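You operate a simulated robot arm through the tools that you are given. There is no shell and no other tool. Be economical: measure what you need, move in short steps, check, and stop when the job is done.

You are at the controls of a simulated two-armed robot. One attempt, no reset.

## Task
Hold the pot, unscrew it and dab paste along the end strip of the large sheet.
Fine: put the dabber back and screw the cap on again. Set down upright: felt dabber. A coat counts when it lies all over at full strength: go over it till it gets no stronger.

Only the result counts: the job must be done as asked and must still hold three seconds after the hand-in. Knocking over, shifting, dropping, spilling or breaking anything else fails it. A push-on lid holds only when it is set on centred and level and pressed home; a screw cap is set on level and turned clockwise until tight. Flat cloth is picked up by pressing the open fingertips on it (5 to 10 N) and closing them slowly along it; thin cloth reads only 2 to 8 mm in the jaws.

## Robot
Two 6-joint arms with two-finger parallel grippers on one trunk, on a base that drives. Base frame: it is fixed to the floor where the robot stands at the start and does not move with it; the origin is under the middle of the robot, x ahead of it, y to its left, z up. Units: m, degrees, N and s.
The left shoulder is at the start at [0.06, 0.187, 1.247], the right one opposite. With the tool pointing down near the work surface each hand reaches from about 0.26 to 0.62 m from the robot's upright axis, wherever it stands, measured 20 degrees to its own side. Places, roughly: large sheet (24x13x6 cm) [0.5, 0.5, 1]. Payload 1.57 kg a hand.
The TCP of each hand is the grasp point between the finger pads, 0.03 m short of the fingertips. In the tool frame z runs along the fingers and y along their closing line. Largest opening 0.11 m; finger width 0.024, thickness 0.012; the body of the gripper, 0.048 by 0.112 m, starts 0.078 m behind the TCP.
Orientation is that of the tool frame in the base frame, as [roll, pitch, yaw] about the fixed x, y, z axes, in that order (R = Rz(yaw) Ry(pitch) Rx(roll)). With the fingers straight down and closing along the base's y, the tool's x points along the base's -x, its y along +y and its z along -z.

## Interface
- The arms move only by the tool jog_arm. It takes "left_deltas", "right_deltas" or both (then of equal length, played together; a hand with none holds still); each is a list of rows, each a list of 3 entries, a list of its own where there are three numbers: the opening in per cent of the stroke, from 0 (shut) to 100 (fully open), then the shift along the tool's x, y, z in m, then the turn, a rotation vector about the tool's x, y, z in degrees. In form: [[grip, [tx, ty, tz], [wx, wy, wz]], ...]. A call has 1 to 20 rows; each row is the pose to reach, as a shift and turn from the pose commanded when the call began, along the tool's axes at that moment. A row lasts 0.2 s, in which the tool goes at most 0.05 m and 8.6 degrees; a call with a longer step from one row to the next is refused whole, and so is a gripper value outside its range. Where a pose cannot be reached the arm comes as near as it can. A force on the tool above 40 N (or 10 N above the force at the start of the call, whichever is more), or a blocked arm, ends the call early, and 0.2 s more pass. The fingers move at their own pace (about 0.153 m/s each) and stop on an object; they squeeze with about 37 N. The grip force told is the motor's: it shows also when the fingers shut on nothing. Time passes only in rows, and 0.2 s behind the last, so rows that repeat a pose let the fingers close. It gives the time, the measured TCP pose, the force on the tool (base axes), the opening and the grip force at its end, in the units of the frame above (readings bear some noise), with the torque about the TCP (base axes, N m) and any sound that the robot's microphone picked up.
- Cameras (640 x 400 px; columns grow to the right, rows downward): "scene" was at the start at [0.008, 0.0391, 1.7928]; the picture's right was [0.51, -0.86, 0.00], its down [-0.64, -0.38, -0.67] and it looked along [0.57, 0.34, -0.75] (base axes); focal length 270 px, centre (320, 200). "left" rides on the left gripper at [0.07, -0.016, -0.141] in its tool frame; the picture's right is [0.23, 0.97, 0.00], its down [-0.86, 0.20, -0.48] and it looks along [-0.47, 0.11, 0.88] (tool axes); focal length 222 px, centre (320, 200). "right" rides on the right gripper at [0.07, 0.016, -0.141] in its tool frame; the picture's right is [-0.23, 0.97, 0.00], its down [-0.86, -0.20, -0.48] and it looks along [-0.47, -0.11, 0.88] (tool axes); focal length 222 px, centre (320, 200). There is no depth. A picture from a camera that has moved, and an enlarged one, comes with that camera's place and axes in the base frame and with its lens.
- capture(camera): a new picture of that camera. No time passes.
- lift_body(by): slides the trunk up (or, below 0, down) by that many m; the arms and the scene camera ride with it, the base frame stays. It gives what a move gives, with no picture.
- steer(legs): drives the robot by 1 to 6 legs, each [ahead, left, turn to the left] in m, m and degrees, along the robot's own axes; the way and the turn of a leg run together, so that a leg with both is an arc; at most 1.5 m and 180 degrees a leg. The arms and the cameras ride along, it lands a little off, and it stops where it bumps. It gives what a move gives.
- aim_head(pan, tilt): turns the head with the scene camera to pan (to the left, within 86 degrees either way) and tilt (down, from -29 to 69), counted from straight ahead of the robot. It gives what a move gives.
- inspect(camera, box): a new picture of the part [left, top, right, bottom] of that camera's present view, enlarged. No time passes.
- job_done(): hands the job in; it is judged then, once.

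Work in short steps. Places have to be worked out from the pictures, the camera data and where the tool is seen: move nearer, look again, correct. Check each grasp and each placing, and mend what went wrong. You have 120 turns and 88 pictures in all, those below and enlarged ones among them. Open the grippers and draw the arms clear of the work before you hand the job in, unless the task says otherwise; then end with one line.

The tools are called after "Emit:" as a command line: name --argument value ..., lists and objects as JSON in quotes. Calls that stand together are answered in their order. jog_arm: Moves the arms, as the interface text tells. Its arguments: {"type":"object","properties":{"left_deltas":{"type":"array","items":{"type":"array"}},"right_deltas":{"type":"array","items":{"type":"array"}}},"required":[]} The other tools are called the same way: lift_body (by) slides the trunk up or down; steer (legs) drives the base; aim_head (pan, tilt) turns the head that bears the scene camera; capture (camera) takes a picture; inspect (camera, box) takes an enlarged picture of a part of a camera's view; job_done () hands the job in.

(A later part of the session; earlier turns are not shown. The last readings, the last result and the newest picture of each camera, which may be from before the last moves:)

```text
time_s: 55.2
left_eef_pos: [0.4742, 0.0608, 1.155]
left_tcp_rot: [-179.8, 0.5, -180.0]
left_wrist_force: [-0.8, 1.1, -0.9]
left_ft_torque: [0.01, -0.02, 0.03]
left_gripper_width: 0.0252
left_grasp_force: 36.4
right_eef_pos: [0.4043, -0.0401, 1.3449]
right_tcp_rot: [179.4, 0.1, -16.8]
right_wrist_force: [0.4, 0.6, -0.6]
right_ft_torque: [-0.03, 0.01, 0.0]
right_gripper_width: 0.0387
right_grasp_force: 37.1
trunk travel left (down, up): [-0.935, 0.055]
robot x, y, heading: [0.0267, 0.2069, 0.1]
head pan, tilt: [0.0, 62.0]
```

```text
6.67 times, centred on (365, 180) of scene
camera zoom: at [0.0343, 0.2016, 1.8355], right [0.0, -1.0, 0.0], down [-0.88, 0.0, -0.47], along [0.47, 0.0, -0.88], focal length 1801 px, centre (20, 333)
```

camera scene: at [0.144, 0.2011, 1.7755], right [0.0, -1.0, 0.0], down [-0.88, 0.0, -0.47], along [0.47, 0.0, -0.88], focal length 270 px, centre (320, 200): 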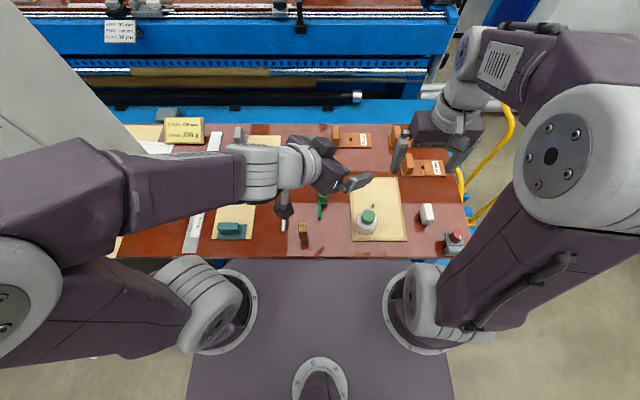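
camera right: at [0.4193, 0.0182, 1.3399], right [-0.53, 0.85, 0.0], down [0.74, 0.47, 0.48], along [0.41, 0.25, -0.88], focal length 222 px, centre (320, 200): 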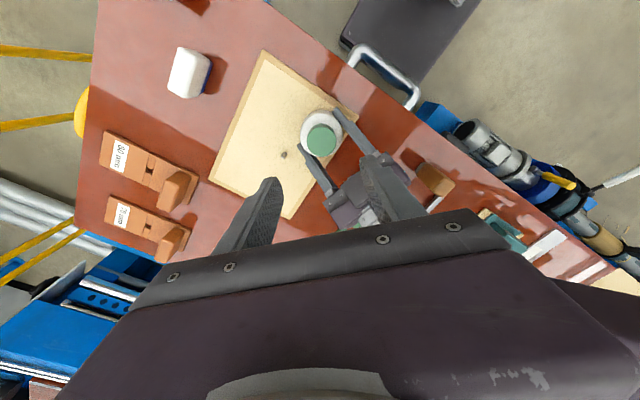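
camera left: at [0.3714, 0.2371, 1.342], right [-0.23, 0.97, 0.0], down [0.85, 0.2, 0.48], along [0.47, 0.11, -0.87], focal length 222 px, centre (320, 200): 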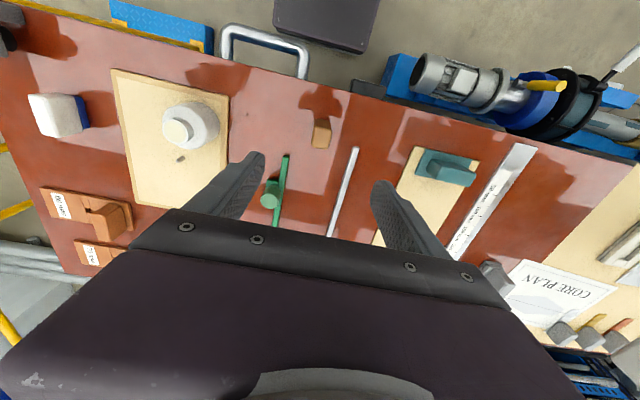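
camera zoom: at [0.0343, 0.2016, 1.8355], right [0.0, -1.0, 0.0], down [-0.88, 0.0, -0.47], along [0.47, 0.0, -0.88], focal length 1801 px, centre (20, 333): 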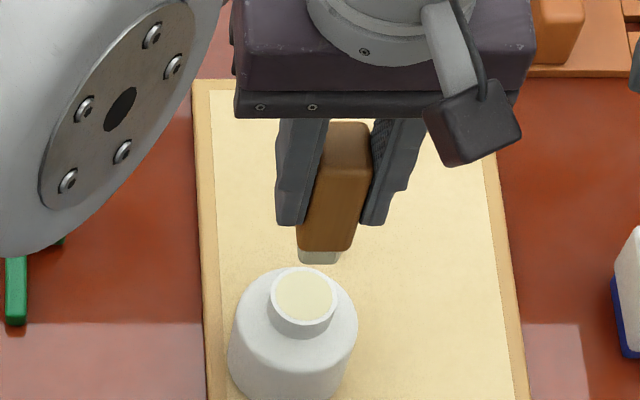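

The felt is loaded and the pot undisturbed. I'll carry the dabber left at height and drive ahead and left, to about (.155, .25), to reach the far strip.

Emit:
jog_arm --left_deltas '[[15, [0.01, 0.04, -0.01], [0, 0, 0]], [15, [0.02, 0.08, -0.02], [0, 0, 0]], [15, [0.03, 0.12, -0.03], [0, 0, 0]], [15, [0.04, 0.165, -0.04], [0, 0, 0]], [15, [0.05, 0.21, -0.05], [0, 0, 0]], [15, [0.06, 0.25, -0.065], [0, 0, 0]], [15, [0.074, 0.289, -0.065], [0, 0, 0]]]'

Emit:
steer --legs '[[0.0, 0.045, 0], [0.065, 0, 0], [0.06, 0, 0]]'

Emit:
aim_head --pan 20 --tilt 60

Emit:
capture --camera "scene"

```text
time_s: 56.8
left_eef_pos: [0.3999, 0.3512, 1.217]
left_tcp_rot: [-179.8, 0.5, 179.9]
left_wrist_force: [0.2, 0.8, -0.6]
left_ft_torque: [-0.02, 0.0, 0.01]
left_gripper_width: 0.025
left_grasp_force: 36.7
right_eef_pos: [0.4021, -0.039, 1.3454]
right_tcp_rot: [179.3, -0.1, -17.0]
right_wrist_force: [0.5, -0.4, 0.5]
right_ft_torque: [-0.02, 0.0, 0.0]
right_gripper_width: 0.0385
right_grasp_force: 36.9
trunk travel left (down, up): [-0.935, 0.055]
robot x, y, heading: [0.0309, 0.2001, 0.0]
head pan, tilt: [0.0, 62.0]
```

```text
time_s: 58.9
left_eef_pos: [0.5084, 0.3969, 1.222]
left_tcp_rot: [-179.7, 1.2, 180.0]
left_wrist_force: [-1.6, -0.3, 0.2]
left_ft_torque: [-0.01, -0.1, 0.02]
left_gripper_width: 0.0253
left_grasp_force: 35.9
right_eef_pos: [0.5108, 0.0069, 1.3501]
right_tcp_rot: [179.6, -0.8, -16.9]
right_wrist_force: [-1.6, -0.2, 0.0]
right_ft_torque: [-0.03, -0.15, 0.02]
right_gripper_width: 0.0387
right_grasp_force: 37.6
trunk travel left (down, up): [-0.935, 0.055]
robot x, y, heading: [0.1511, 0.2507, 0.2]
head pan, tilt: [0.0, 62.0]
```

```text
time_s: 59.7
left_eef_pos: [0.522, 0.3953, 1.2179]
left_tcp_rot: [-179.8, 0.4, 179.9]
left_wrist_force: [0.4, 0.6, -1.3]
left_ft_torque: [0.02, 0.04, 0.0]
left_gripper_width: 0.0252
left_grasp_force: 35.9
right_eef_pos: [0.5248, 0.0055, 1.3457]
right_tcp_rot: [179.4, -0.1, -16.9]
right_wrist_force: [-0.2, -0.3, -0.5]
right_ft_torque: [0.01, -0.02, 0.0]
right_gripper_width: 0.0382
right_grasp_force: 36.2
trunk travel left (down, up): [-0.935, 0.055]
robot x, y, heading: [0.153, 0.2521, 0.1]
head pan, tilt: [20.0, 60.0]
```

```text
27 pictures are left
camera scene: at [0.1528, 0.2691, 1.8378], right [0.34, -0.94, 0.0], down [-0.81, -0.3, -0.5], along [0.47, 0.17, -0.87], focal length 270 px, centre (320, 200)
```

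scene: 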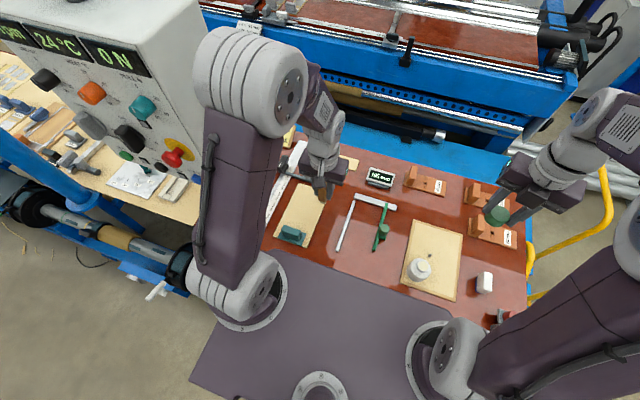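

Arrived without a bump. Now I bring the dabber above the near corner of the far strip and look down for the exact sheet edge.

Emit:
jog_arm --left_deltas '[[15, [-0.03, 0.007, 0.02], [0, 0, 0]], [15, [-0.06, 0.014, 0.04], [0, 0, 0]], [15, [-0.09, 0.021, 0.06], [0, 0, 0]], [15, [-0.12, 0.028, 0.08], [0, 0, 0]], [15, [-0.143, 0.035, 0.1], [0, 0, 0]]]'

Emit:
inspect --camera "left" --box '[230, 60, 470, 230]'

Emit:
inspect --camera "scene" --box '[265, 120, 365, 220]'

```text
time_s: 60.9
left_eef_pos: [0.6684, 0.4321, 1.1166]
left_tcp_rot: [-179.8, 0.5, -179.9]
left_wrist_force: [0.0, -0.2, -0.6]
left_ft_torque: [0.02, 0.0, 0.0]
left_gripper_width: 0.0254
left_grasp_force: 36.3
right_eef_pos: [0.5285, 0.0052, 1.3457]
right_tcp_rot: [179.3, -0.1, -16.8]
right_wrist_force: [0.4, 0.4, -0.5]
right_ft_torque: [0.01, -0.03, 0.03]
right_gripper_width: 0.0384
right_grasp_force: 37.3
trunk travel left (down, up): [-0.935, 0.055]
robot x, y, heading: [0.1518, 0.249, 0.3]
head pan, tilt: [20.0, 60.0]
```

```text
2.35 times, centred on (350, 145) of left
camera zoom: at [0.5974, 0.4159, 1.2578], right [-0.23, 0.97, -0.01], down [0.85, 0.2, 0.48], along [0.47, 0.11, -0.87], focal length 523 px, centre (249, 329)
```

zoom: 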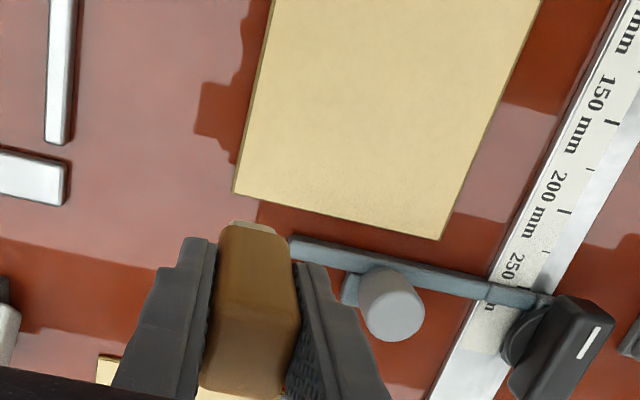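

```text
4.00 times, centred on (315, 170) of scene
camera zoom: at [0.1562, 0.271, 1.8378], right [0.34, -0.94, 0.0], down [-0.81, -0.3, -0.5], along [0.47, 0.17, -0.87], focal length 1081 px, centre (340, 320)
```

zoom: 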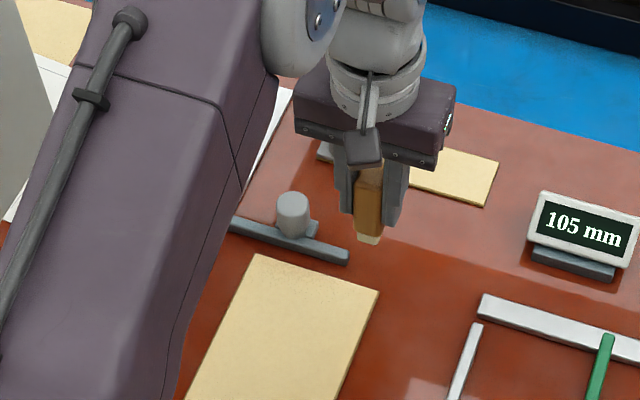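

The sheet's end edge is at x≈.677 with y .423–.551, and the loaded foot is about 19 mm wide, sitting 2 mm ahead of the TCP. I'll line the foot's far edge up with the sheet's end and come down to just above contact.

Emit:
jog_arm --left_deltas '[[15, [0.0019, 0, 0.04], [0, 0, 0]], [15, [0.0019, 0, 0.075], [0, 0, 0]], [15, [0.0019, 0, 0.09], [0, 0, 0]], [15, [0.0019, 0, 0.094], [0, 0, 0]]]'

Emit:
jog_arm --left_deltas '[[15, [0, 0, 0.002], [0, 0, 0]]]'

Emit:
jog_arm --left_deltas '[[15, [0, 0, 0.001], [0, 0, 0]]]'

```text
time_s: 61.9
left_eef_pos: [0.6659, 0.4301, 1.0228]
left_tcp_rot: [-179.8, 0.6, -180.0]
left_wrist_force: [-1.1, 0.9, -1.2]
left_ft_torque: [-0.01, -0.02, 0.02]
left_gripper_width: 0.0253
left_grasp_force: 37.0
right_eef_pos: [0.5263, 0.0046, 1.3463]
right_tcp_rot: [179.5, -0.1, -16.9]
right_wrist_force: [-0.7, 0.2, -0.6]
right_ft_torque: [0.0, -0.01, 0.0]
right_gripper_width: 0.0385
right_grasp_force: 37.0
trunk travel left (down, up): [-0.935, 0.055]
robot x, y, heading: [0.154, 0.248, 0.2]
head pan, tilt: [20.0, 60.0]
```

```text
time_s: 62.3
left_eef_pos: [0.6651, 0.4292, 1.0215]
left_tcp_rot: [-179.8, 0.4, 179.9]
left_wrist_force: [-0.6, 0.0, 0.2]
left_ft_torque: [-0.01, -0.03, 0.01]
left_gripper_width: 0.0252
left_grasp_force: 36.8
right_eef_pos: [0.5281, 0.0051, 1.3458]
right_tcp_rot: [179.3, -0.1, -16.9]
right_wrist_force: [-0.2, -0.4, -0.5]
right_ft_torque: [0.03, -0.01, 0.01]
right_gripper_width: 0.0386
right_grasp_force: 37.0
trunk travel left (down, up): [-0.935, 0.055]
robot x, y, heading: [0.149, 0.2508, 0.3]
head pan, tilt: [20.0, 60.0]
```

```text
time_s: 62.7
left_eef_pos: [0.6644, 0.4303, 1.0192]
left_tcp_rot: [-179.9, 0.4, 179.9]
left_wrist_force: [0.1, 0.2, -0.4]
left_ft_torque: [0.02, -0.02, 0.01]
left_gripper_width: 0.0254
left_grasp_force: 36.7
right_eef_pos: [0.5271, 0.0054, 1.3452]
right_tcp_rot: [179.4, -0.1, -17.0]
right_wrist_force: [0.2, 0.0, -0.8]
right_ft_torque: [0.01, 0.01, 0.02]
right_gripper_width: 0.0385
right_grasp_force: 37.1
trunk travel left (down, up): [-0.935, 0.055]
robot x, y, heading: [0.1514, 0.2519, 0.1]
head pan, tilt: [20.0, 60.0]
```

No contact yet. I continue in 1 mm steps.

Emit:
jog_arm --left_deltas '[[15, [0, 0.002, 0.001], [0, 0, 0]]]'

Emit:
jog_arm --left_deltas '[[15, [0, 0, 0.001], [0, 0, 0]]]'

Emit:
jog_arm --left_deltas '[[15, [0, 0, 0.001], [0, 0, 0]]]'

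```text
time_s: 63.1
left_eef_pos: [0.6651, 0.4336, 1.0193]
left_tcp_rot: [-179.9, 0.5, -180.0]
left_wrist_force: [-0.3, 0.1, -0.6]
left_ft_torque: [0.02, -0.01, 0.01]
left_gripper_width: 0.0249
left_grasp_force: 36.7
right_eef_pos: [0.527, 0.0051, 1.3445]
right_tcp_rot: [179.4, -0.1, -16.9]
right_wrist_force: [-0.9, 0.0, -0.3]
right_ft_torque: [-0.02, 0.0, -0.02]
right_gripper_width: 0.0383
right_grasp_force: 37.2
trunk travel left (down, up): [-0.935, 0.055]
robot x, y, heading: [0.1536, 0.2505, 0.2]
head pan, tilt: [20.0, 60.0]
```

```text
time_s: 63.5
left_eef_pos: [0.6655, 0.432, 1.0199]
left_tcp_rot: [-179.8, 0.6, 180.0]
left_wrist_force: [0.4, 1.7, 5.1]
left_ft_torque: [0.15, -0.04, -0.01]
left_gripper_width: 0.0253
left_grasp_force: 36.1
right_eef_pos: [0.5256, 0.0047, 1.3459]
right_tcp_rot: [179.4, -0.1, -16.9]
right_wrist_force: [0.5, -0.3, -0.2]
right_ft_torque: [-0.01, 0.03, 0.02]
right_gripper_width: 0.0385
right_grasp_force: 37.2
trunk travel left (down, up): [-0.935, 0.055]
robot x, y, heading: [0.1525, 0.2475, 0.1]
head pan, tilt: [20.0, 60.0]
```

```text
time_s: 63.9
left_eef_pos: [0.666, 0.4314, 1.0196]
left_tcp_rot: [-179.7, 0.8, 179.9]
left_wrist_force: [1.8, 3.3, 14.2]
left_ft_torque: [0.22, -0.1, -0.01]
left_gripper_width: 0.025
left_grasp_force: 37.0
right_eef_pos: [0.5255, 0.0047, 1.3465]
right_tcp_rot: [179.5, -0.2, -16.9]
right_wrist_force: [1.5, -0.7, -0.3]
right_ft_torque: [0.0, 0.01, 0.03]
right_gripper_width: 0.0383
right_grasp_force: 36.9
trunk travel left (down, up): [-0.935, 0.055]
robot x, y, heading: [0.1545, 0.2489, 0.2]
head pan, tilt: [20.0, 60.0]
```

Contact, at 5 N and then 14 N. I'll lift and look at the mark this first dab left.

Emit:
jog_arm --left_deltas '[[15, [0, 0, -0.01], [0, 0, 0]], [15, [0.02, 0, -0.04], [0, 0, 0]], [15, [-0.01, 0, -0.06], [0, 0, 0]]]'

Emit:
inspect --camera "left" --box '[290, 80, 410, 180]'

```text
time_s: 64.7
left_eef_pos: [0.676, 0.4322, 1.0769]
left_tcp_rot: [-179.8, 0.5, -180.0]
left_wrist_force: [-0.8, -0.2, 0.5]
left_ft_torque: [-0.02, -0.02, -0.02]
left_gripper_width: 0.0254
left_grasp_force: 36.4
right_eef_pos: [0.5274, 0.0056, 1.3458]
right_tcp_rot: [179.4, -0.1, -16.9]
right_wrist_force: [-0.1, 0.4, 0.1]
right_ft_torque: [0.0, -0.01, 0.0]
right_gripper_width: 0.0387
right_grasp_force: 36.7
trunk travel left (down, up): [-0.935, 0.055]
robot x, y, heading: [0.1532, 0.2527, 0.0]
head pan, tilt: [20.0, 60.0]
```

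```text
4.00 times, centred on (350, 130) of left
camera zoom: at [0.605, 0.416, 1.2179], right [-0.23, 0.97, -0.01], down [0.85, 0.2, 0.48], along [0.47, 0.11, -0.87], focal length 888 px, centre (200, 480)
```

zoom: 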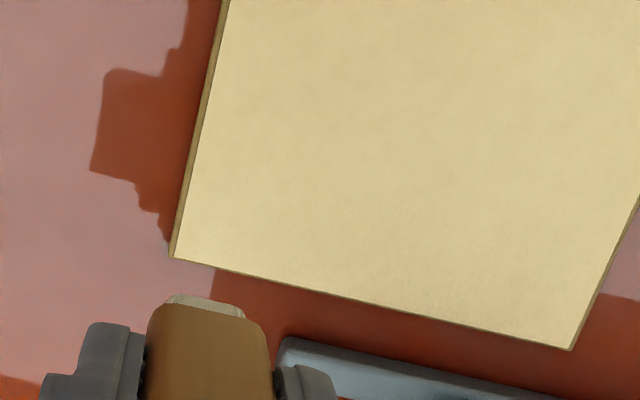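

No obvious mark. I'll zoom harder on that corner.

Emit:
inspect --camera "left" --box '[306, 122, 346, 150]'

```text
14.29 times, centred on (326, 136) of left
camera zoom: at [0.605, 0.416, 1.2179], right [-0.23, 0.97, -0.01], down [0.85, 0.2, 0.48], along [0.47, 0.11, -0.87], focal length 3173 px, centre (234, 1114)
```

zoom: 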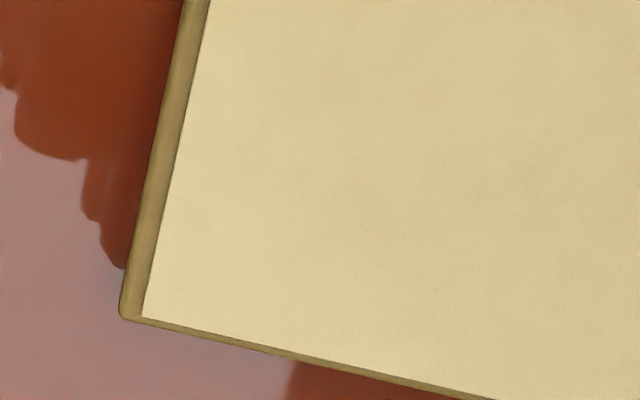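

No mark is visible, so the coat may need a stroke with the felt in contact. I'll try a light stroke (about 4 N) along the strip and then look again.

Emit:
jog_arm --left_deltas '[[15, [0.01, 0, 0.03], [0, 0, 0]], [15, [0.01, 0, 0.05], [0, 0, 0]], [15, [0.01, 0, 0.0589], [0, 0, 0]], [15, [0.01, 0, 0.0589], [0, 0, 0]], [15, [0.01, 0.008, 0.0589], [0, 0, 0]], [15, [0.01, 0.016, 0.0589], [0, 0, 0]], [15, [0.01, 0.024, 0.0589], [0, 0, 0]], [15, [0.01, 0.032, 0.0589], [0, 0, 0]], [15, [0.01, 0.04, 0.0589], [0, 0, 0]]]'

Emit:
jog_arm --left_deltas '[[15, [0, 0, -0.01], [0, 0, 0]], [15, [-0.01, 0.02, -0.05], [0, 0, 0]]]'

Emit:
inspect --camera "left" --box '[250, 90, 370, 190]'

```text
time_s: 66.7
left_eef_pos: [0.6655, 0.4719, 1.019]
left_tcp_rot: [-179.8, 0.7, -180.0]
left_wrist_force: [0.0, -3.8, 8.1]
left_ft_torque: [-0.17, -0.02, 0.07]
left_gripper_width: 0.0253
left_grasp_force: 36.0
right_eef_pos: [0.5256, 0.0042, 1.3458]
right_tcp_rot: [179.4, -0.1, -16.9]
right_wrist_force: [-0.1, 0.4, -0.4]
right_ft_torque: [0.0, 0.01, 0.01]
right_gripper_width: 0.0385
right_grasp_force: 37.0
trunk travel left (down, up): [-0.935, 0.055]
robot x, y, heading: [0.1501, 0.2489, 0.1]
head pan, tilt: [20.0, 60.0]
```

```text
time_s: 67.3
left_eef_pos: [0.6751, 0.4929, 1.0693]
left_tcp_rot: [-179.8, 0.4, 180.0]
left_wrist_force: [-0.9, 0.4, -0.1]
left_ft_torque: [-0.03, -0.01, -0.01]
left_gripper_width: 0.0252
left_grasp_force: 36.8
right_eef_pos: [0.5264, 0.0052, 1.3469]
right_tcp_rot: [179.3, -0.1, -16.9]
right_wrist_force: [-0.3, 1.2, -0.5]
right_ft_torque: [0.0, 0.01, 0.02]
right_gripper_width: 0.0384
right_grasp_force: 36.6
trunk travel left (down, up): [-0.935, 0.055]
robot x, y, heading: [0.1523, 0.2497, 0.3]
head pan, tilt: [20.0, 60.0]
```

```text
4.00 times, centred on (310, 140) of left
camera zoom: at [0.6045, 0.4763, 1.2107], right [-0.23, 0.97, -0.01], down [0.85, 0.2, 0.48], along [0.47, 0.11, -0.87], focal length 888 px, centre (360, 440)
```

zoom: 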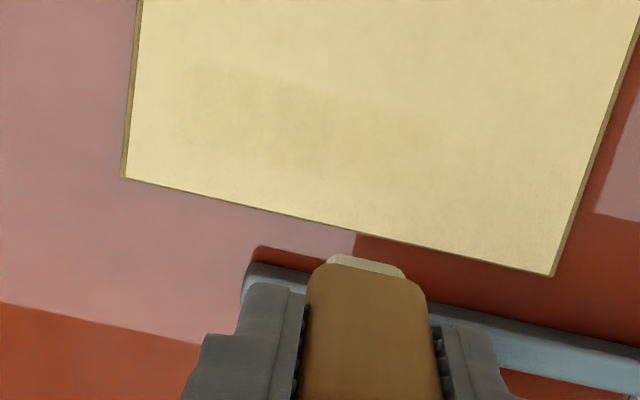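

A faint patch shows now. I'll zoom on it to see its extent.

Emit:
inspect --camera "left" --box '[258, 96, 350, 158]'

```text
6.45 times, centred on (304, 127) of left
camera zoom: at [0.6045, 0.4763, 1.2107], right [-0.23, 0.97, -0.01], down [0.85, 0.2, 0.48], along [0.47, 0.11, -0.87], focal length 1433 px, centre (423, 671)
```

zoom: 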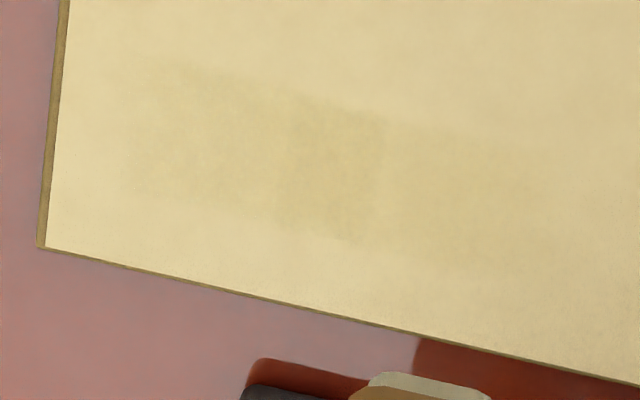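

The patch could be the hand's soft shadow rather than paste. I'll move the hand 7 cm and see whether it stays.

Emit:
jog_arm --left_deltas '[[15, [0.02, 0.035, -0.02], [0, 0, 0]], [15, [0.04, 0.07, -0.04], [0, 0, 0]]]'

Emit:
inspect --camera "left" --box '[200, 100, 340, 200]'

```text
time_s: 67.9
left_eef_pos: [0.6319, 0.5664, 1.1082]
left_tcp_rot: [-179.7, 0.5, 179.9]
left_wrist_force: [0.0, -0.3, -0.6]
left_ft_torque: [-0.02, -0.02, 0.02]
left_gripper_width: 0.0253
left_grasp_force: 36.2
right_eef_pos: [0.5247, 0.0071, 1.347]
right_tcp_rot: [179.4, -0.2, -16.8]
right_wrist_force: [-0.2, -0.3, -0.1]
right_ft_torque: [-0.01, -0.02, 0.02]
right_gripper_width: 0.0384
right_grasp_force: 36.4
trunk travel left (down, up): [-0.935, 0.055]
robot x, y, heading: [0.1507, 0.2458, -0.1]
head pan, tilt: [20.0, 60.0]
```

```text
4.00 times, centred on (270, 150) of left
camera zoom: at [0.5618, 0.5509, 1.249], right [-0.23, 0.97, -0.01], down [0.85, 0.2, 0.48], along [0.47, 0.1, -0.87], focal length 888 px, centre (520, 400)
```

zoom: 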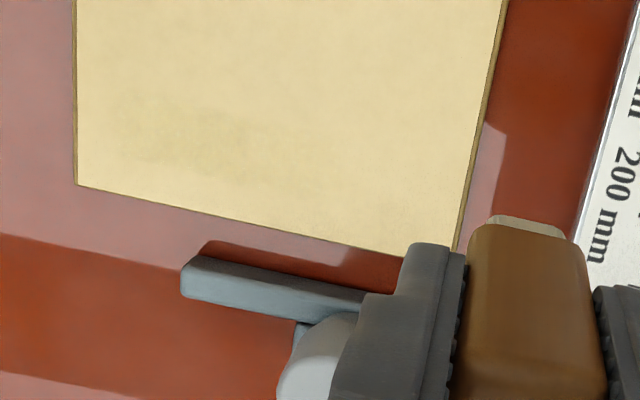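

The patch stays put, so it is paste, though faint. I'll zoom in to measure its bounds against the sheet edge.

Emit:
inspect --camera "left" --box '[207, 118, 267, 158]'

```text
10.00 times, centred on (237, 138) of left
camera zoom: at [0.5618, 0.5509, 1.249], right [-0.23, 0.97, -0.01], down [0.85, 0.2, 0.48], along [0.47, 0.1, -0.87], focal length 2221 px, centre (1150, 820)
```

zoom: 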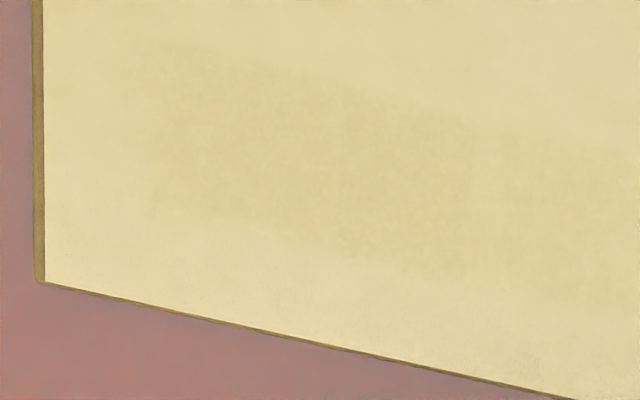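

The patch is inset about 14 mm from the end and about 17 mm from the side, which doesn't match where I believe the foot was. I'll put the foot down again further along and look at it in contact, to check where it really sits.

Emit:
jog_arm --left_deltas '[[15, [-0.015, -0.033, 0.02], [0, 0, 0]], [15, [-0.03, -0.0664, 0.05], [0, 0, 0]], [15, [-0.03, -0.0664, 0.08], [0, 0, 0]], [15, [-0.03, -0.0664, 0.0895], [0, 0, 0]], [15, [-0.03, -0.0664, 0.0895], [0, 0, 0]]]'

Emit:
inspect --camera "left" --box '[230, 110, 370, 210]'

Emit:
inspect --camera "scene" --box '[280, 160, 340, 210]'

```text
time_s: 69.1
left_eef_pos: [0.666, 0.4974, 1.0197]
left_tcp_rot: [-179.8, 0.5, -180.0]
left_wrist_force: [-0.7, -0.7, 1.9]
left_ft_torque: [0.05, -0.01, 0.01]
left_gripper_width: 0.0253
left_grasp_force: 36.3
right_eef_pos: [0.5262, 0.0047, 1.3451]
right_tcp_rot: [179.4, -0.1, -16.9]
right_wrist_force: [0.0, 0.0, -0.7]
right_ft_torque: [0.01, 0.0, 0.01]
right_gripper_width: 0.0387
right_grasp_force: 37.1
trunk travel left (down, up): [-0.935, 0.055]
robot x, y, heading: [0.1553, 0.2474, 0.2]
head pan, tilt: [20.0, 60.0]
```

```text
4.00 times, centred on (300, 160) of left
camera zoom: at [0.5951, 0.4805, 1.1606], right [-0.23, 0.97, -0.01], down [0.85, 0.2, 0.49], along [0.47, 0.11, -0.87], focal length 888 px, centre (400, 360)
```

zoom: 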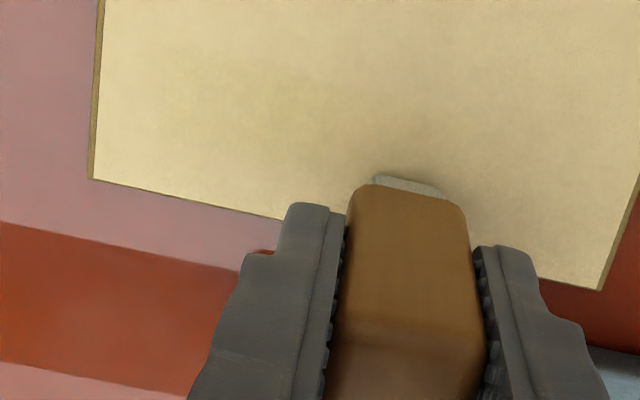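

```text
8.00 times, centred on (310, 185) of scene
camera zoom: at [0.155, 0.2694, 1.8378], right [0.34, -0.94, 0.0], down [-0.81, -0.3, -0.5], along [0.47, 0.17, -0.87], focal length 2161 px, centre (400, 320)
```

zoom: 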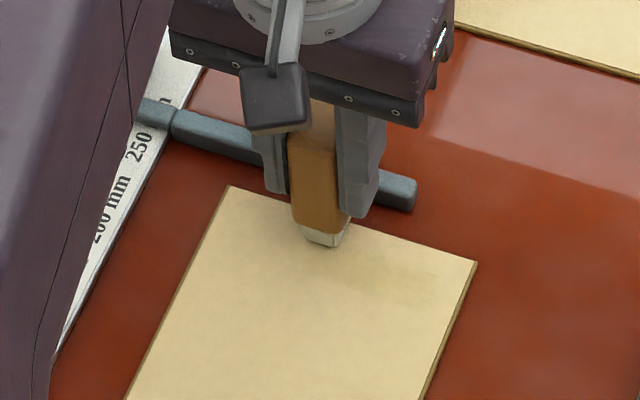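

The foot reaches from about 15 mm inside to just past the end, yet the paste shows 14–34 mm inside it. I'll stroke with the foot centred on that patch (TCP x≈.651) and see whether it strengthens there or shifts.

Emit:
jog_arm --left_deltas '[[15, [0, 0, -0.008], [0, 0, 0]], [15, [0.015, 0.036, -0.008], [0, 0, 0]], [15, [0.015, 0.036, 0.0002], [0, 0, 0]], [15, [0.015, 0.036, 0.0002], [0, 0, 0]], [15, [0.015, 0.028, 0.0002], [0, 0, 0]], [15, [0.015, 0.02, 0.0002], [0, 0, 0]], [15, [0.015, 0.012, 0.0002], [0, 0, 0]], [15, [0.015, 0.004, 0.0002], [0, 0, 0]], [15, [0.015, -0.004, 0.0002], [0, 0, 0]], [15, [0.015, -0.012, 0.0002], [0, 0, 0]], [15, [0.015, -0.02, 0.0002], [0, 0, 0]], [15, [0.015, -0.028, 0.0002], [0, 0, 0]], [15, [0.015, -0.036, 0.0002], [0, 0, 0]], [15, [0.015, -0.044, 0.0002], [0, 0, 0]], [15, [0.015, -0.052, 0.0002], [0, 0, 0]], [15, [0.015, -0.052, 0.0002], [0, 0, 0]]]'

Emit:
jog_arm --left_deltas '[[15, [0, 0, -0.01], [0, 0, 0]], [15, [0, 0.035, -0.04], [0, 0, 0]], [15, [0.0, 0.075, -0.06], [0, 0, 0]], [15, [0.0, 0.11, -0.08], [0, 0, 0]]]'

Emit:
inspect --camera "left" --box '[190, 100, 330, 200]'

```text
time_s: 72.5
left_eef_pos: [0.6498, 0.4428, 1.0185]
left_tcp_rot: [-179.7, 0.7, 180.0]
left_wrist_force: [-0.2, 3.6, 12.7]
left_ft_torque: [0.3, 0.02, 0.03]
left_gripper_width: 0.0254
left_grasp_force: 36.8
right_eef_pos: [0.5246, 0.0066, 1.3465]
right_tcp_rot: [179.3, -0.2, -17.0]
right_wrist_force: [0.1, -0.2, -0.8]
right_ft_torque: [0.0, 0.01, 0.0]
right_gripper_width: 0.0383
right_grasp_force: 37.2
trunk travel left (down, up): [-0.935, 0.055]
robot x, y, heading: [0.1542, 0.2481, 0.1]
head pan, tilt: [20.0, 60.0]
```

```text
time_s: 73.5
left_eef_pos: [0.6493, 0.5547, 1.0996]
left_tcp_rot: [-179.6, 0.4, 180.0]
left_wrist_force: [-0.4, 1.1, -0.6]
left_ft_torque: [-0.03, 0.02, 0.04]
left_gripper_width: 0.025
left_grasp_force: 36.3
right_eef_pos: [0.5274, 0.0065, 1.3444]
right_tcp_rot: [179.3, -0.1, -17.0]
right_wrist_force: [-0.7, -0.6, 0.3]
right_ft_torque: [-0.03, -0.01, -0.02]
right_gripper_width: 0.0384
right_grasp_force: 36.6
trunk travel left (down, up): [-0.935, 0.055]
robot x, y, heading: [0.1496, 0.2487, 0.1]
head pan, tilt: [20.0, 60.0]
```

```text
4.00 times, centred on (260, 150) of left
camera zoom: at [0.5796, 0.5384, 1.2396], right [-0.23, 0.97, -0.01], down [0.85, 0.2, 0.48], along [0.47, 0.1, -0.88], focal length 888 px, centre (560, 400)
```

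zoom: 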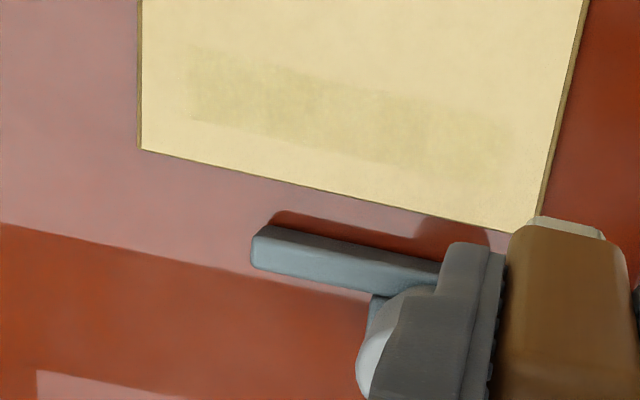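

The coat builds up within a strip region at about x .644–.665, y .437–.538, and the second stroke was stronger. I'll go over it back and forth with slight x offsets and compare.

Emit:
jog_arm --left_deltas '[[15, [-0.0027, -0.018, 0.04], [0, 0, 0]], [15, [-0.0027, -0.018, 0.072], [0, 0, 0]], [15, [-0.0027, -0.018, 0.0796], [0, 0, 0]], [15, [-0.0027, -0.03, 0.0796], [0, 0, 0]], [15, [-0.0027, -0.042, 0.0796], [0, 0, 0]], [15, [-0.0027, -0.054, 0.0796], [0, 0, 0]], [15, [-0.0027, -0.066, 0.0796], [0, 0, 0]], [15, [-0.0027, -0.078, 0.0796], [0, 0, 0]], [15, [-0.0027, -0.09, 0.0796], [0, 0, 0]], [15, [-0.0027, -0.102, 0.0796], [0, 0, 0]], [15, [-0.0027, -0.114, 0.0796], [0, 0, 0]], [15, [0.002, -0.114, 0.0796], [0, 0, 0]], [15, [0.002, -0.102, 0.0796], [0, 0, 0]], [15, [0.002, -0.09, 0.0796], [0, 0, 0]], [15, [0.002, -0.078, 0.0796], [0, 0, 0]], [15, [0.002, -0.066, 0.0796], [0, 0, 0]], [15, [0.002, -0.054, 0.0796], [0, 0, 0]], [15, [0.002, -0.042, 0.0796], [0, 0, 0]], [15, [0.002, -0.03, 0.0796], [0, 0, 0]], [15, [0.002, -0.018, 0.0796], [0, 0, 0]]]'

Emit:
jog_arm --left_deltas '[[15, [0, 0, -0.01], [0, 0, 0]], [15, [0, 0.01, -0.045], [0, 0, 0]], [15, [0.0, 0.018, -0.0796], [0, 0, 0]]]'

Emit:
inspect --camera "left" --box '[190, 100, 330, 200]'

```text
time_s: 77.7
left_eef_pos: [0.6481, 0.5357, 1.0191]
left_tcp_rot: [-179.8, 0.5, 180.0]
left_wrist_force: [1.0, -1.8, 2.4]
left_ft_torque: [-0.07, -0.05, -0.02]
left_gripper_width: 0.0252
left_grasp_force: 36.2
right_eef_pos: [0.5258, 0.0059, 1.3461]
right_tcp_rot: [179.5, -0.1, -16.9]
right_wrist_force: [0.6, 0.2, -0.2]
right_ft_torque: [0.0, -0.02, 0.01]
right_gripper_width: 0.0388
right_grasp_force: 36.9
trunk travel left (down, up): [-0.935, 0.055]
robot x, y, heading: [0.1519, 0.253, 0.1]
head pan, tilt: [20.0, 60.0]
```

```text
time_s: 78.5
left_eef_pos: [0.6485, 0.5534, 1.0972]
left_tcp_rot: [-179.8, 0.6, 180.0]
left_wrist_force: [-0.5, -0.2, -0.4]
left_ft_torque: [0.0, 0.02, 0.03]
left_gripper_width: 0.0254
left_grasp_force: 36.8
right_eef_pos: [0.5254, 0.0049, 1.3457]
right_tcp_rot: [179.5, -0.1, -16.9]
right_wrist_force: [0.5, 0.4, -0.6]
right_ft_torque: [-0.01, 0.0, 0.02]
right_gripper_width: 0.0387
right_grasp_force: 36.5
trunk travel left (down, up): [-0.935, 0.055]
robot x, y, heading: [0.1517, 0.2469, -0.0]
head pan, tilt: [20.0, 60.0]
```

```text
4.00 times, centred on (260, 150) of left
camera zoom: at [0.5777, 0.538, 1.2397], right [-0.23, 0.97, -0.01], down [0.85, 0.2, 0.48], along [0.47, 0.11, -0.87], focal length 888 px, centre (560, 400)
```

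zoom: 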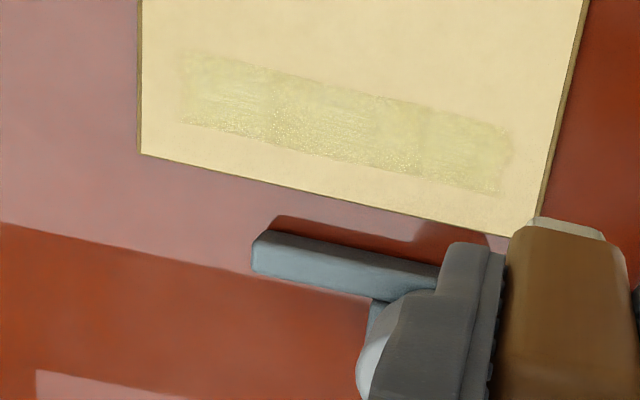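

The coat is much stronger now, with a glossy texture; the inner left part is weaker. Four more strokes, weighted to the inner side and reaching a bit further to the left end.

Emit:
jog_arm --left_deltas '[[15, [0.003, -0.014, 0.04], [0, 0, 0]], [15, [0.003, -0.014, 0.072], [0, 0, 0]], [15, [0.003, -0.014, 0.0797], [0, 0, 0]], [15, [0.003, -0.027, 0.0797], [0, 0, 0]], [15, [0.003, -0.04, 0.0797], [0, 0, 0]], [15, [0.003, -0.053, 0.0797], [0, 0, 0]], [15, [0.003, -0.066, 0.0797], [0, 0, 0]], [15, [0.003, -0.079, 0.0797], [0, 0, 0]], [15, [0.003, -0.092, 0.0797], [0, 0, 0]], [15, [0.003, -0.105, 0.0797], [0, 0, 0]], [15, [0.003, -0.117, 0.0797], [0, 0, 0]], [15, [0.0, -0.117, 0.0797], [0, 0, 0]], [15, [0.0, -0.105, 0.0797], [0, 0, 0]], [15, [0.0, -0.092, 0.0797], [0, 0, 0]], [15, [0.0, -0.079, 0.0797], [0, 0, 0]], [15, [0.0, -0.066, 0.0797], [0, 0, 0]], [15, [0.0, -0.053, 0.0797], [0, 0, 0]], [15, [0.0, -0.04, 0.0797], [0, 0, 0]], [15, [0.0, -0.027, 0.0797], [0, 0, 0]], [15, [0.0, -0.014, 0.0797], [0, 0, 0]]]'

Emit:
jog_arm --left_deltas '[[15, [0.004, 0, 0], [0, 0, 0]], [15, [0.004, -0.013, 0], [0, 0, 0]], [15, [0.004, -0.026, 0], [0, 0, 0]], [15, [0.004, -0.039, 0], [0, 0, 0]], [15, [0.004, -0.052, 0], [0, 0, 0]], [15, [0.004, -0.065, 0], [0, 0, 0]], [15, [0.004, -0.078, 0], [0, 0, 0]], [15, [0.004, -0.091, 0], [0, 0, 0]], [15, [0.004, -0.103, 0], [0, 0, 0]], [15, [-0.004, -0.103, 0], [0, 0, 0]], [15, [-0.004, -0.091, 0], [0, 0, 0]], [15, [-0.004, -0.078, 0], [0, 0, 0]], [15, [-0.004, -0.065, 0], [0, 0, 0]], [15, [-0.004, -0.052, 0], [0, 0, 0]], [15, [-0.004, -0.039, 0], [0, 0, 0]], [15, [-0.004, -0.026, 0], [0, 0, 0]], [15, [-0.004, -0.013, 0], [0, 0, 0]], [15, [-0.004, 0, 0], [0, 0, 0]], [15, [0, 0.007, -0.04], [0, 0, 0]], [15, [0, 0.014, -0.0797], [0, 0, 0]]]'

Emit:
inspect --camera "left" --box '[190, 100, 330, 200]'

```text
time_s: 82.7
left_eef_pos: [0.6502, 0.5405, 1.0196]
left_tcp_rot: [-179.8, 0.5, -180.0]
left_wrist_force: [-0.8, -1.3, 3.7]
left_ft_torque: [-0.1, -0.06, 0.0]
left_gripper_width: 0.0248
left_grasp_force: 37.3
right_eef_pos: [0.5264, 0.0047, 1.345]
right_tcp_rot: [179.4, -0.1, -16.9]
right_wrist_force: [-0.1, 0.1, -0.3]
right_ft_torque: [-0.03, -0.01, 0.0]
right_gripper_width: 0.0385
right_grasp_force: 37.1
trunk travel left (down, up): [-0.935, 0.055]
robot x, y, heading: [0.1527, 0.246, 0.2]
head pan, tilt: [20.0, 60.0]
```

```text
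time_s: 86.9
left_eef_pos: [0.6461, 0.5538, 1.1007]
left_tcp_rot: [-179.8, 0.5, -180.0]
left_wrist_force: [-0.5, 0.1, -1.6]
left_ft_torque: [0.02, -0.02, 0.0]
left_gripper_width: 0.0254
left_grasp_force: 37.0
right_eef_pos: [0.5263, 0.0034, 1.3451]
right_tcp_rot: [179.4, -0.1, -16.9]
right_wrist_force: [0.2, 0.1, 0.3]
right_ft_torque: [0.06, -0.02, 0.0]
right_gripper_width: 0.0383
right_grasp_force: 37.8
trunk travel left (down, up): [-0.935, 0.055]
robot x, y, heading: [0.1498, 0.2505, -0.1]
head pan, tilt: [20.0, 60.0]
```

```text
4.00 times, centred on (260, 150) of left
camera zoom: at [0.5762, 0.5374, 1.2418], right [-0.23, 0.97, 0.0], down [0.85, 0.2, 0.48], along [0.47, 0.11, -0.87], focal length 888 px, centre (560, 400)
```

zoom: 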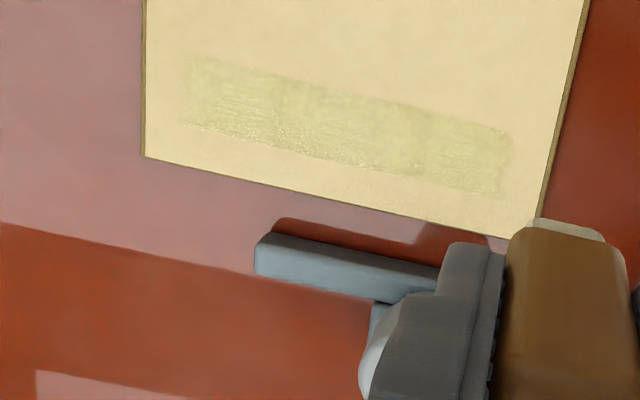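

More even now. I'll zoom on the coat to judge evenness and the ends.

Emit:
inspect --camera "left" --box '[220, 108, 314, 156]'

```text
6.81 times, centred on (267, 132) of left
camera zoom: at [0.5762, 0.5374, 1.2418], right [-0.23, 0.97, 0.0], down [0.85, 0.2, 0.48], along [0.47, 0.11, -0.87], focal length 1512 px, centre (681, 663)
```

zoom: 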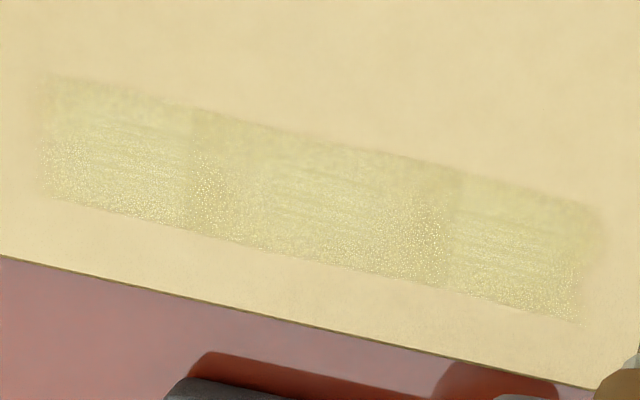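

Fairly even, though the inner edge is thinner. Two more double strokes shifted inward and then across, to see whether it still strengthens.

Emit:
jog_arm --left_deltas '[[15, [0.005, -0.012, 0.04], [0, 0, 0]], [15, [0.005, -0.012, 0.072], [0, 0, 0]], [15, [0.005, -0.012, 0.0799], [0, 0, 0]], [15, [0.005, -0.025, 0.0799], [0, 0, 0]], [15, [0.005, -0.038, 0.0799], [0, 0, 0]], [15, [0.005, -0.051, 0.0799], [0, 0, 0]], [15, [0.005, -0.064, 0.0799], [0, 0, 0]], [15, [0.005, -0.077, 0.0799], [0, 0, 0]], [15, [0.005, -0.09, 0.0799], [0, 0, 0]], [15, [0.005, -0.103, 0.0799], [0, 0, 0]], [15, [0.005, -0.117, 0.0799], [0, 0, 0]], [15, [0.001, -0.117, 0.0799], [0, 0, 0]], [15, [0.001, -0.105, 0.0799], [0, 0, 0]], [15, [0.001, -0.092, 0.0799], [0, 0, 0]], [15, [0.001, -0.079, 0.0799], [0, 0, 0]], [15, [0.001, -0.066, 0.0799], [0, 0, 0]], [15, [0.001, -0.053, 0.0799], [0, 0, 0]], [15, [0.001, -0.04, 0.0799], [0, 0, 0]], [15, [0.001, -0.027, 0.0799], [0, 0, 0]], [15, [0.001, -0.012, 0.0799], [0, 0, 0]]]'

Emit:
jog_arm --left_deltas '[[15, [0.003, 0, 0], [0, 0, 0]], [15, [0.003, -0.013, 0], [0, 0, 0]], [15, [0.003, -0.026, 0], [0, 0, 0]], [15, [0.003, -0.039, 0], [0, 0, 0]], [15, [0.003, -0.052, 0], [0, 0, 0]], [15, [0.003, -0.065, 0], [0, 0, 0]], [15, [0.003, -0.078, 0], [0, 0, 0]], [15, [0.003, -0.091, 0], [0, 0, 0]], [15, [0.003, -0.104, 0], [0, 0, 0]], [15, [-0.007, -0.104, 0], [0, 0, 0]], [15, [-0.007, -0.091, 0], [0, 0, 0]], [15, [-0.007, -0.078, 0], [0, 0, 0]], [15, [-0.007, -0.065, 0], [0, 0, 0]], [15, [-0.007, -0.052, 0], [0, 0, 0]], [15, [-0.007, -0.039, 0], [0, 0, 0]], [15, [-0.007, -0.026, 0], [0, 0, 0]], [15, [-0.007, -0.013, 0], [0, 0, 0]], [15, [-0.007, 0.001, 0], [0, 0, 0]], [15, [0, 0.006, -0.04], [0, 0, 0]], [15, [0, 0.012, -0.0797], [0, 0, 0]]]'

Emit:
inspect --camera "left" --box '[220, 108, 314, 156]'

```text
time_s: 91.1
left_eef_pos: [0.6483, 0.5413, 1.0185]
left_tcp_rot: [-179.8, 0.6, -180.0]
left_wrist_force: [1.0, 0.2, 2.9]
left_ft_torque: [-0.04, -0.12, -0.03]
left_gripper_width: 0.0253
left_grasp_force: 36.9
right_eef_pos: [0.527, 0.0056, 1.3453]
right_tcp_rot: [179.4, -0.1, -16.8]
right_wrist_force: [0.0, 0.1, 0.3]
right_ft_torque: [0.01, -0.01, 0.01]
right_gripper_width: 0.0385
right_grasp_force: 36.8
trunk travel left (down, up): [-0.935, 0.055]
robot x, y, heading: [0.1499, 0.2485, 0.2]
head pan, tilt: [20.0, 60.0]
```

```text
time_s: 95.3
left_eef_pos: [0.6445, 0.5559, 1.0986]
left_tcp_rot: [-179.7, 0.5, -180.0]
left_wrist_force: [0.1, 0.0, -0.2]
left_ft_torque: [0.01, -0.03, -0.03]
left_gripper_width: 0.0254
left_grasp_force: 36.3
right_eef_pos: [0.5256, 0.0047, 1.3448]
right_tcp_rot: [179.4, -0.1, -16.8]
right_wrist_force: [-0.2, -1.2, 0.4]
right_ft_torque: [-0.02, 0.01, 0.0]
right_gripper_width: 0.0384
right_grasp_force: 37.5
trunk travel left (down, up): [-0.935, 0.055]
robot x, y, heading: [0.1527, 0.2454, 0.3]
head pan, tilt: [20.0, 60.0]
```

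```text
6.81 times, centred on (267, 132) of left
camera zoom: at [0.5733, 0.5382, 1.2399], right [-0.23, 0.97, 0.0], down [0.85, 0.2, 0.49], along [0.47, 0.11, -0.87], focal length 1512 px, centre (681, 663)
```

zoom: 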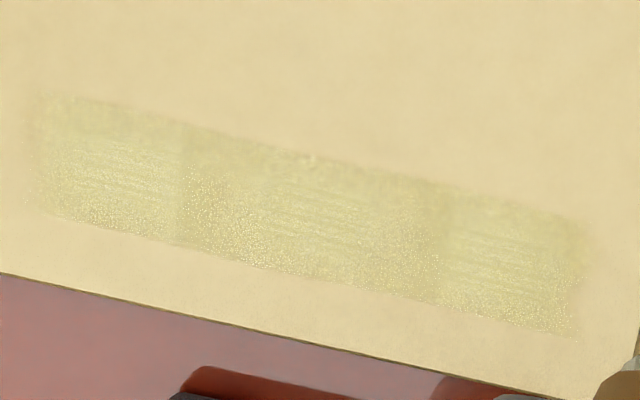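

The coat no longer changes, it fills the same bounded strip whatever offset I stroke at, and the felt is still loaded, so it is at full strength. Now I bring the left hand back and drive back to the unscrewing position.

Emit:
jog_arm --left_deltas '[[15, [0.02, -0.03, -0.03], [0, 0, 0]], [15, [0.045, -0.06, -0.06], [0, 0, 0]], [15, [0.07, -0.09, -0.09], [0, 0, 0]], [15, [0.1, -0.12, -0.11], [0, 0, 0]], [15, [0.125, -0.155, -0.12], [0, 0, 0]]]'

Emit:
steer --legs '[[-0.065, 0, 0], [-0.058, 0, 0], [0, -0.048, 0]]'

Emit:
aim_head --pan 0 --tilt 62

```text
time_s: 96.5
left_eef_pos: [0.5172, 0.3964, 1.2194]
left_tcp_rot: [-179.9, 0.5, -179.9]
left_wrist_force: [-0.5, 0.1, -0.7]
left_ft_torque: [0.03, -0.03, 0.01]
left_gripper_width: 0.0251
left_grasp_force: 37.0
right_eef_pos: [0.5255, 0.0028, 1.3461]
right_tcp_rot: [179.6, -0.1, -16.9]
right_wrist_force: [0.5, -0.6, -1.1]
right_ft_torque: [-0.01, -0.02, 0.0]
right_gripper_width: 0.0384
right_grasp_force: 36.8
trunk travel left (down, up): [-0.935, 0.055]
robot x, y, heading: [0.1512, 0.2451, 0.2]
head pan, tilt: [20.0, 60.0]
```

```text
time_s: 98.6
left_eef_pos: [0.3948, 0.3607, 1.218]
left_tcp_rot: [-179.3, 0.5, -179.9]
left_wrist_force: [-1.0, 0.4, -0.6]
left_ft_torque: [-0.09, -0.06, 0.0]
left_gripper_width: 0.0253
left_grasp_force: 36.9
right_eef_pos: [0.4014, -0.0307, 1.348]
right_tcp_rot: [178.9, -0.3, -16.7]
right_wrist_force: [0.0, 0.6, -0.9]
right_ft_torque: [-0.16, 0.02, 0.01]
right_gripper_width: 0.0383
right_grasp_force: 37.4
trunk travel left (down, up): [-0.935, 0.055]
robot x, y, heading: [0.0282, 0.1979, 0.4]
head pan, tilt: [20.0, 60.0]
```

```text
time_s: 99.4
left_eef_pos: [0.3985, 0.3509, 1.2178]
left_tcp_rot: [-179.8, 0.3, -179.9]
left_wrist_force: [0.4, -0.5, -1.1]
left_ft_torque: [0.0, 0.06, 0.03]
left_gripper_width: 0.0251
left_grasp_force: 36.4
right_eef_pos: [0.4066, -0.0414, 1.3453]
right_tcp_rot: [179.3, -0.1, -16.8]
right_wrist_force: [0.4, -0.3, 0.1]
right_ft_torque: [0.03, 0.01, -0.03]
right_gripper_width: 0.0385
right_grasp_force: 37.0
trunk travel left (down, up): [-0.935, 0.055]
robot x, y, heading: [0.0277, 0.2003, 0.3]
head pan, tilt: [0.0, 62.0]
```

Next I set the dabber back upright at its home spot (.4413, .2546), coming down slowly at the end.

Emit:
jog_arm --left_deltas '[[15, [-0.014, -0.032, 0.02], [0, 0, 0]], [15, [-0.028, -0.064, 0.05], [0, 0, 0]], [15, [-0.043, -0.0963, 0.08], [0, 0, 0]], [15, [-0.043, -0.0963, 0.12], [0, 0, 0]], [15, [-0.043, -0.0963, 0.16], [0, 0, 0]], [15, [-0.043, -0.0963, 0.185], [0, 0, 0]], [15, [-0.043, -0.0963, 0.196], [0, 0, 0]], [15, [-0.043, -0.0963, 0.199], [0, 0, 0]]]'

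Emit:
jog_arm --left_deltas '[[15, [0, 0, 0.0015], [0, 0, 0]]]'

Emit:
jog_arm --left_deltas '[[15, [0, 0, 0.0012], [0, 0, 0]]]'

```text
time_s: 101.2
left_eef_pos: [0.4405, 0.2548, 1.0196]
left_tcp_rot: [-179.8, 0.5, -179.9]
left_wrist_force: [-0.6, 0.4, -1.7]
left_ft_torque: [0.02, 0.0, 0.01]
left_gripper_width: 0.0251
left_grasp_force: 36.7
right_eef_pos: [0.4033, -0.0416, 1.3461]
right_tcp_rot: [179.4, -0.1, -16.8]
right_wrist_force: [0.2, 1.0, -0.5]
right_ft_torque: [-0.05, -0.04, 0.02]
right_gripper_width: 0.0385
right_grasp_force: 36.4
trunk travel left (down, up): [-0.935, 0.055]
robot x, y, heading: [0.029, 0.2014, -0.2]
head pan, tilt: [0.0, 62.0]
```

```text
time_s: 101.6
left_eef_pos: [0.4413, 0.2538, 1.0186]
left_tcp_rot: [-179.8, 0.5, -179.9]
left_wrist_force: [0.3, -0.7, 0.0]
left_ft_torque: [0.03, 0.02, 0.01]
left_gripper_width: 0.0251
left_grasp_force: 36.7
right_eef_pos: [0.4023, -0.0427, 1.3451]
right_tcp_rot: [179.4, -0.1, -16.9]
right_wrist_force: [-0.2, 0.1, -0.3]
right_ft_torque: [0.01, 0.01, -0.01]
right_gripper_width: 0.0385
right_grasp_force: 37.1
trunk travel left (down, up): [-0.935, 0.055]
robot x, y, heading: [0.0309, 0.2039, 0.2]
head pan, tilt: [0.0, 62.0]
```

```text
time_s: 102.0
left_eef_pos: [0.4409, 0.2542, 1.0179]
left_tcp_rot: [-179.8, 0.4, -179.9]
left_wrist_force: [-0.2, -0.4, -0.4]
left_ft_torque: [0.03, 0.02, -0.02]
left_gripper_width: 0.0252
left_grasp_force: 36.8
right_eef_pos: [0.4038, -0.0423, 1.3458]
right_tcp_rot: [179.4, 0.0, -16.9]
right_wrist_force: [0.0, -0.7, 0.0]
right_ft_torque: [0.0, -0.01, -0.05]
right_gripper_width: 0.0386
right_grasp_force: 37.5
trunk travel left (down, up): [-0.935, 0.055]
robot x, y, heading: [0.0265, 0.2017, 0.0]
head pan, tilt: [0.0, 62.0]
```

No contact yet; I go on in 1 mm steps.

Emit:
jog_arm --left_deltas '[[15, [0, 0, 0.001], [0, 0, 0]]]'

Emit:
jog_arm --left_deltas '[[15, [0, 0, 0.001], [0, 0, 0]]]'

Emit:
jog_arm --left_deltas '[[15, [0, 0, 0.0008], [0, 0, 0]]]'

```text
time_s: 102.4
left_eef_pos: [0.4418, 0.2537, 1.0169]
left_tcp_rot: [-179.8, 0.5, 180.0]
left_wrist_force: [-0.5, 0.0, -0.3]
left_ft_torque: [0.01, 0.0, -0.03]
left_gripper_width: 0.0254
left_grasp_force: 36.8
right_eef_pos: [0.404, -0.0423, 1.3457]
right_tcp_rot: [179.4, -0.2, -16.9]
right_wrist_force: [-0.1, -0.5, -0.9]
right_ft_torque: [-0.02, 0.0, 0.0]
right_gripper_width: 0.0384
right_grasp_force: 37.2
trunk travel left (down, up): [-0.935, 0.055]
robot x, y, heading: [0.0267, 0.2029, 0.2]
head pan, tilt: [0.0, 62.0]
```

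```text
time_s: 102.8
left_eef_pos: [0.4416, 0.2529, 1.0154]
left_tcp_rot: [-179.9, 0.4, -180.0]
left_wrist_force: [0.4, 0.7, -1.0]
left_ft_torque: [0.03, -0.01, -0.04]
left_gripper_width: 0.0252
left_grasp_force: 36.5
right_eef_pos: [0.4029, -0.0423, 1.3461]
right_tcp_rot: [179.4, -0.2, -16.9]
right_wrist_force: [-0.1, -0.4, -0.3]
right_ft_torque: [-0.01, 0.02, 0.0]
right_gripper_width: 0.038
right_grasp_force: 37.2
trunk travel left (down, up): [-0.935, 0.055]
robot x, y, heading: [0.026, 0.199, -0.0]
head pan, tilt: [0.0, 62.0]
```

```text
time_s: 103.2
left_eef_pos: [0.4414, 0.2536, 1.0154]
left_tcp_rot: [-179.8, 0.5, 180.0]
left_wrist_force: [1.4, 1.0, 5.3]
left_ft_torque: [0.11, -0.07, -0.04]
left_gripper_width: 0.0252
left_grasp_force: 36.2
right_eef_pos: [0.402, -0.0415, 1.3455]
right_tcp_rot: [179.4, -0.1, -16.9]
right_wrist_force: [0.3, -0.5, 0.0]
right_ft_torque: [0.01, -0.02, 0.01]
right_gripper_width: 0.0381
right_grasp_force: 37.6
trunk travel left (down, up): [-0.935, 0.055]
robot x, y, heading: [0.0276, 0.2016, 0.0]
head pan, tilt: [0.0, 62.0]
```

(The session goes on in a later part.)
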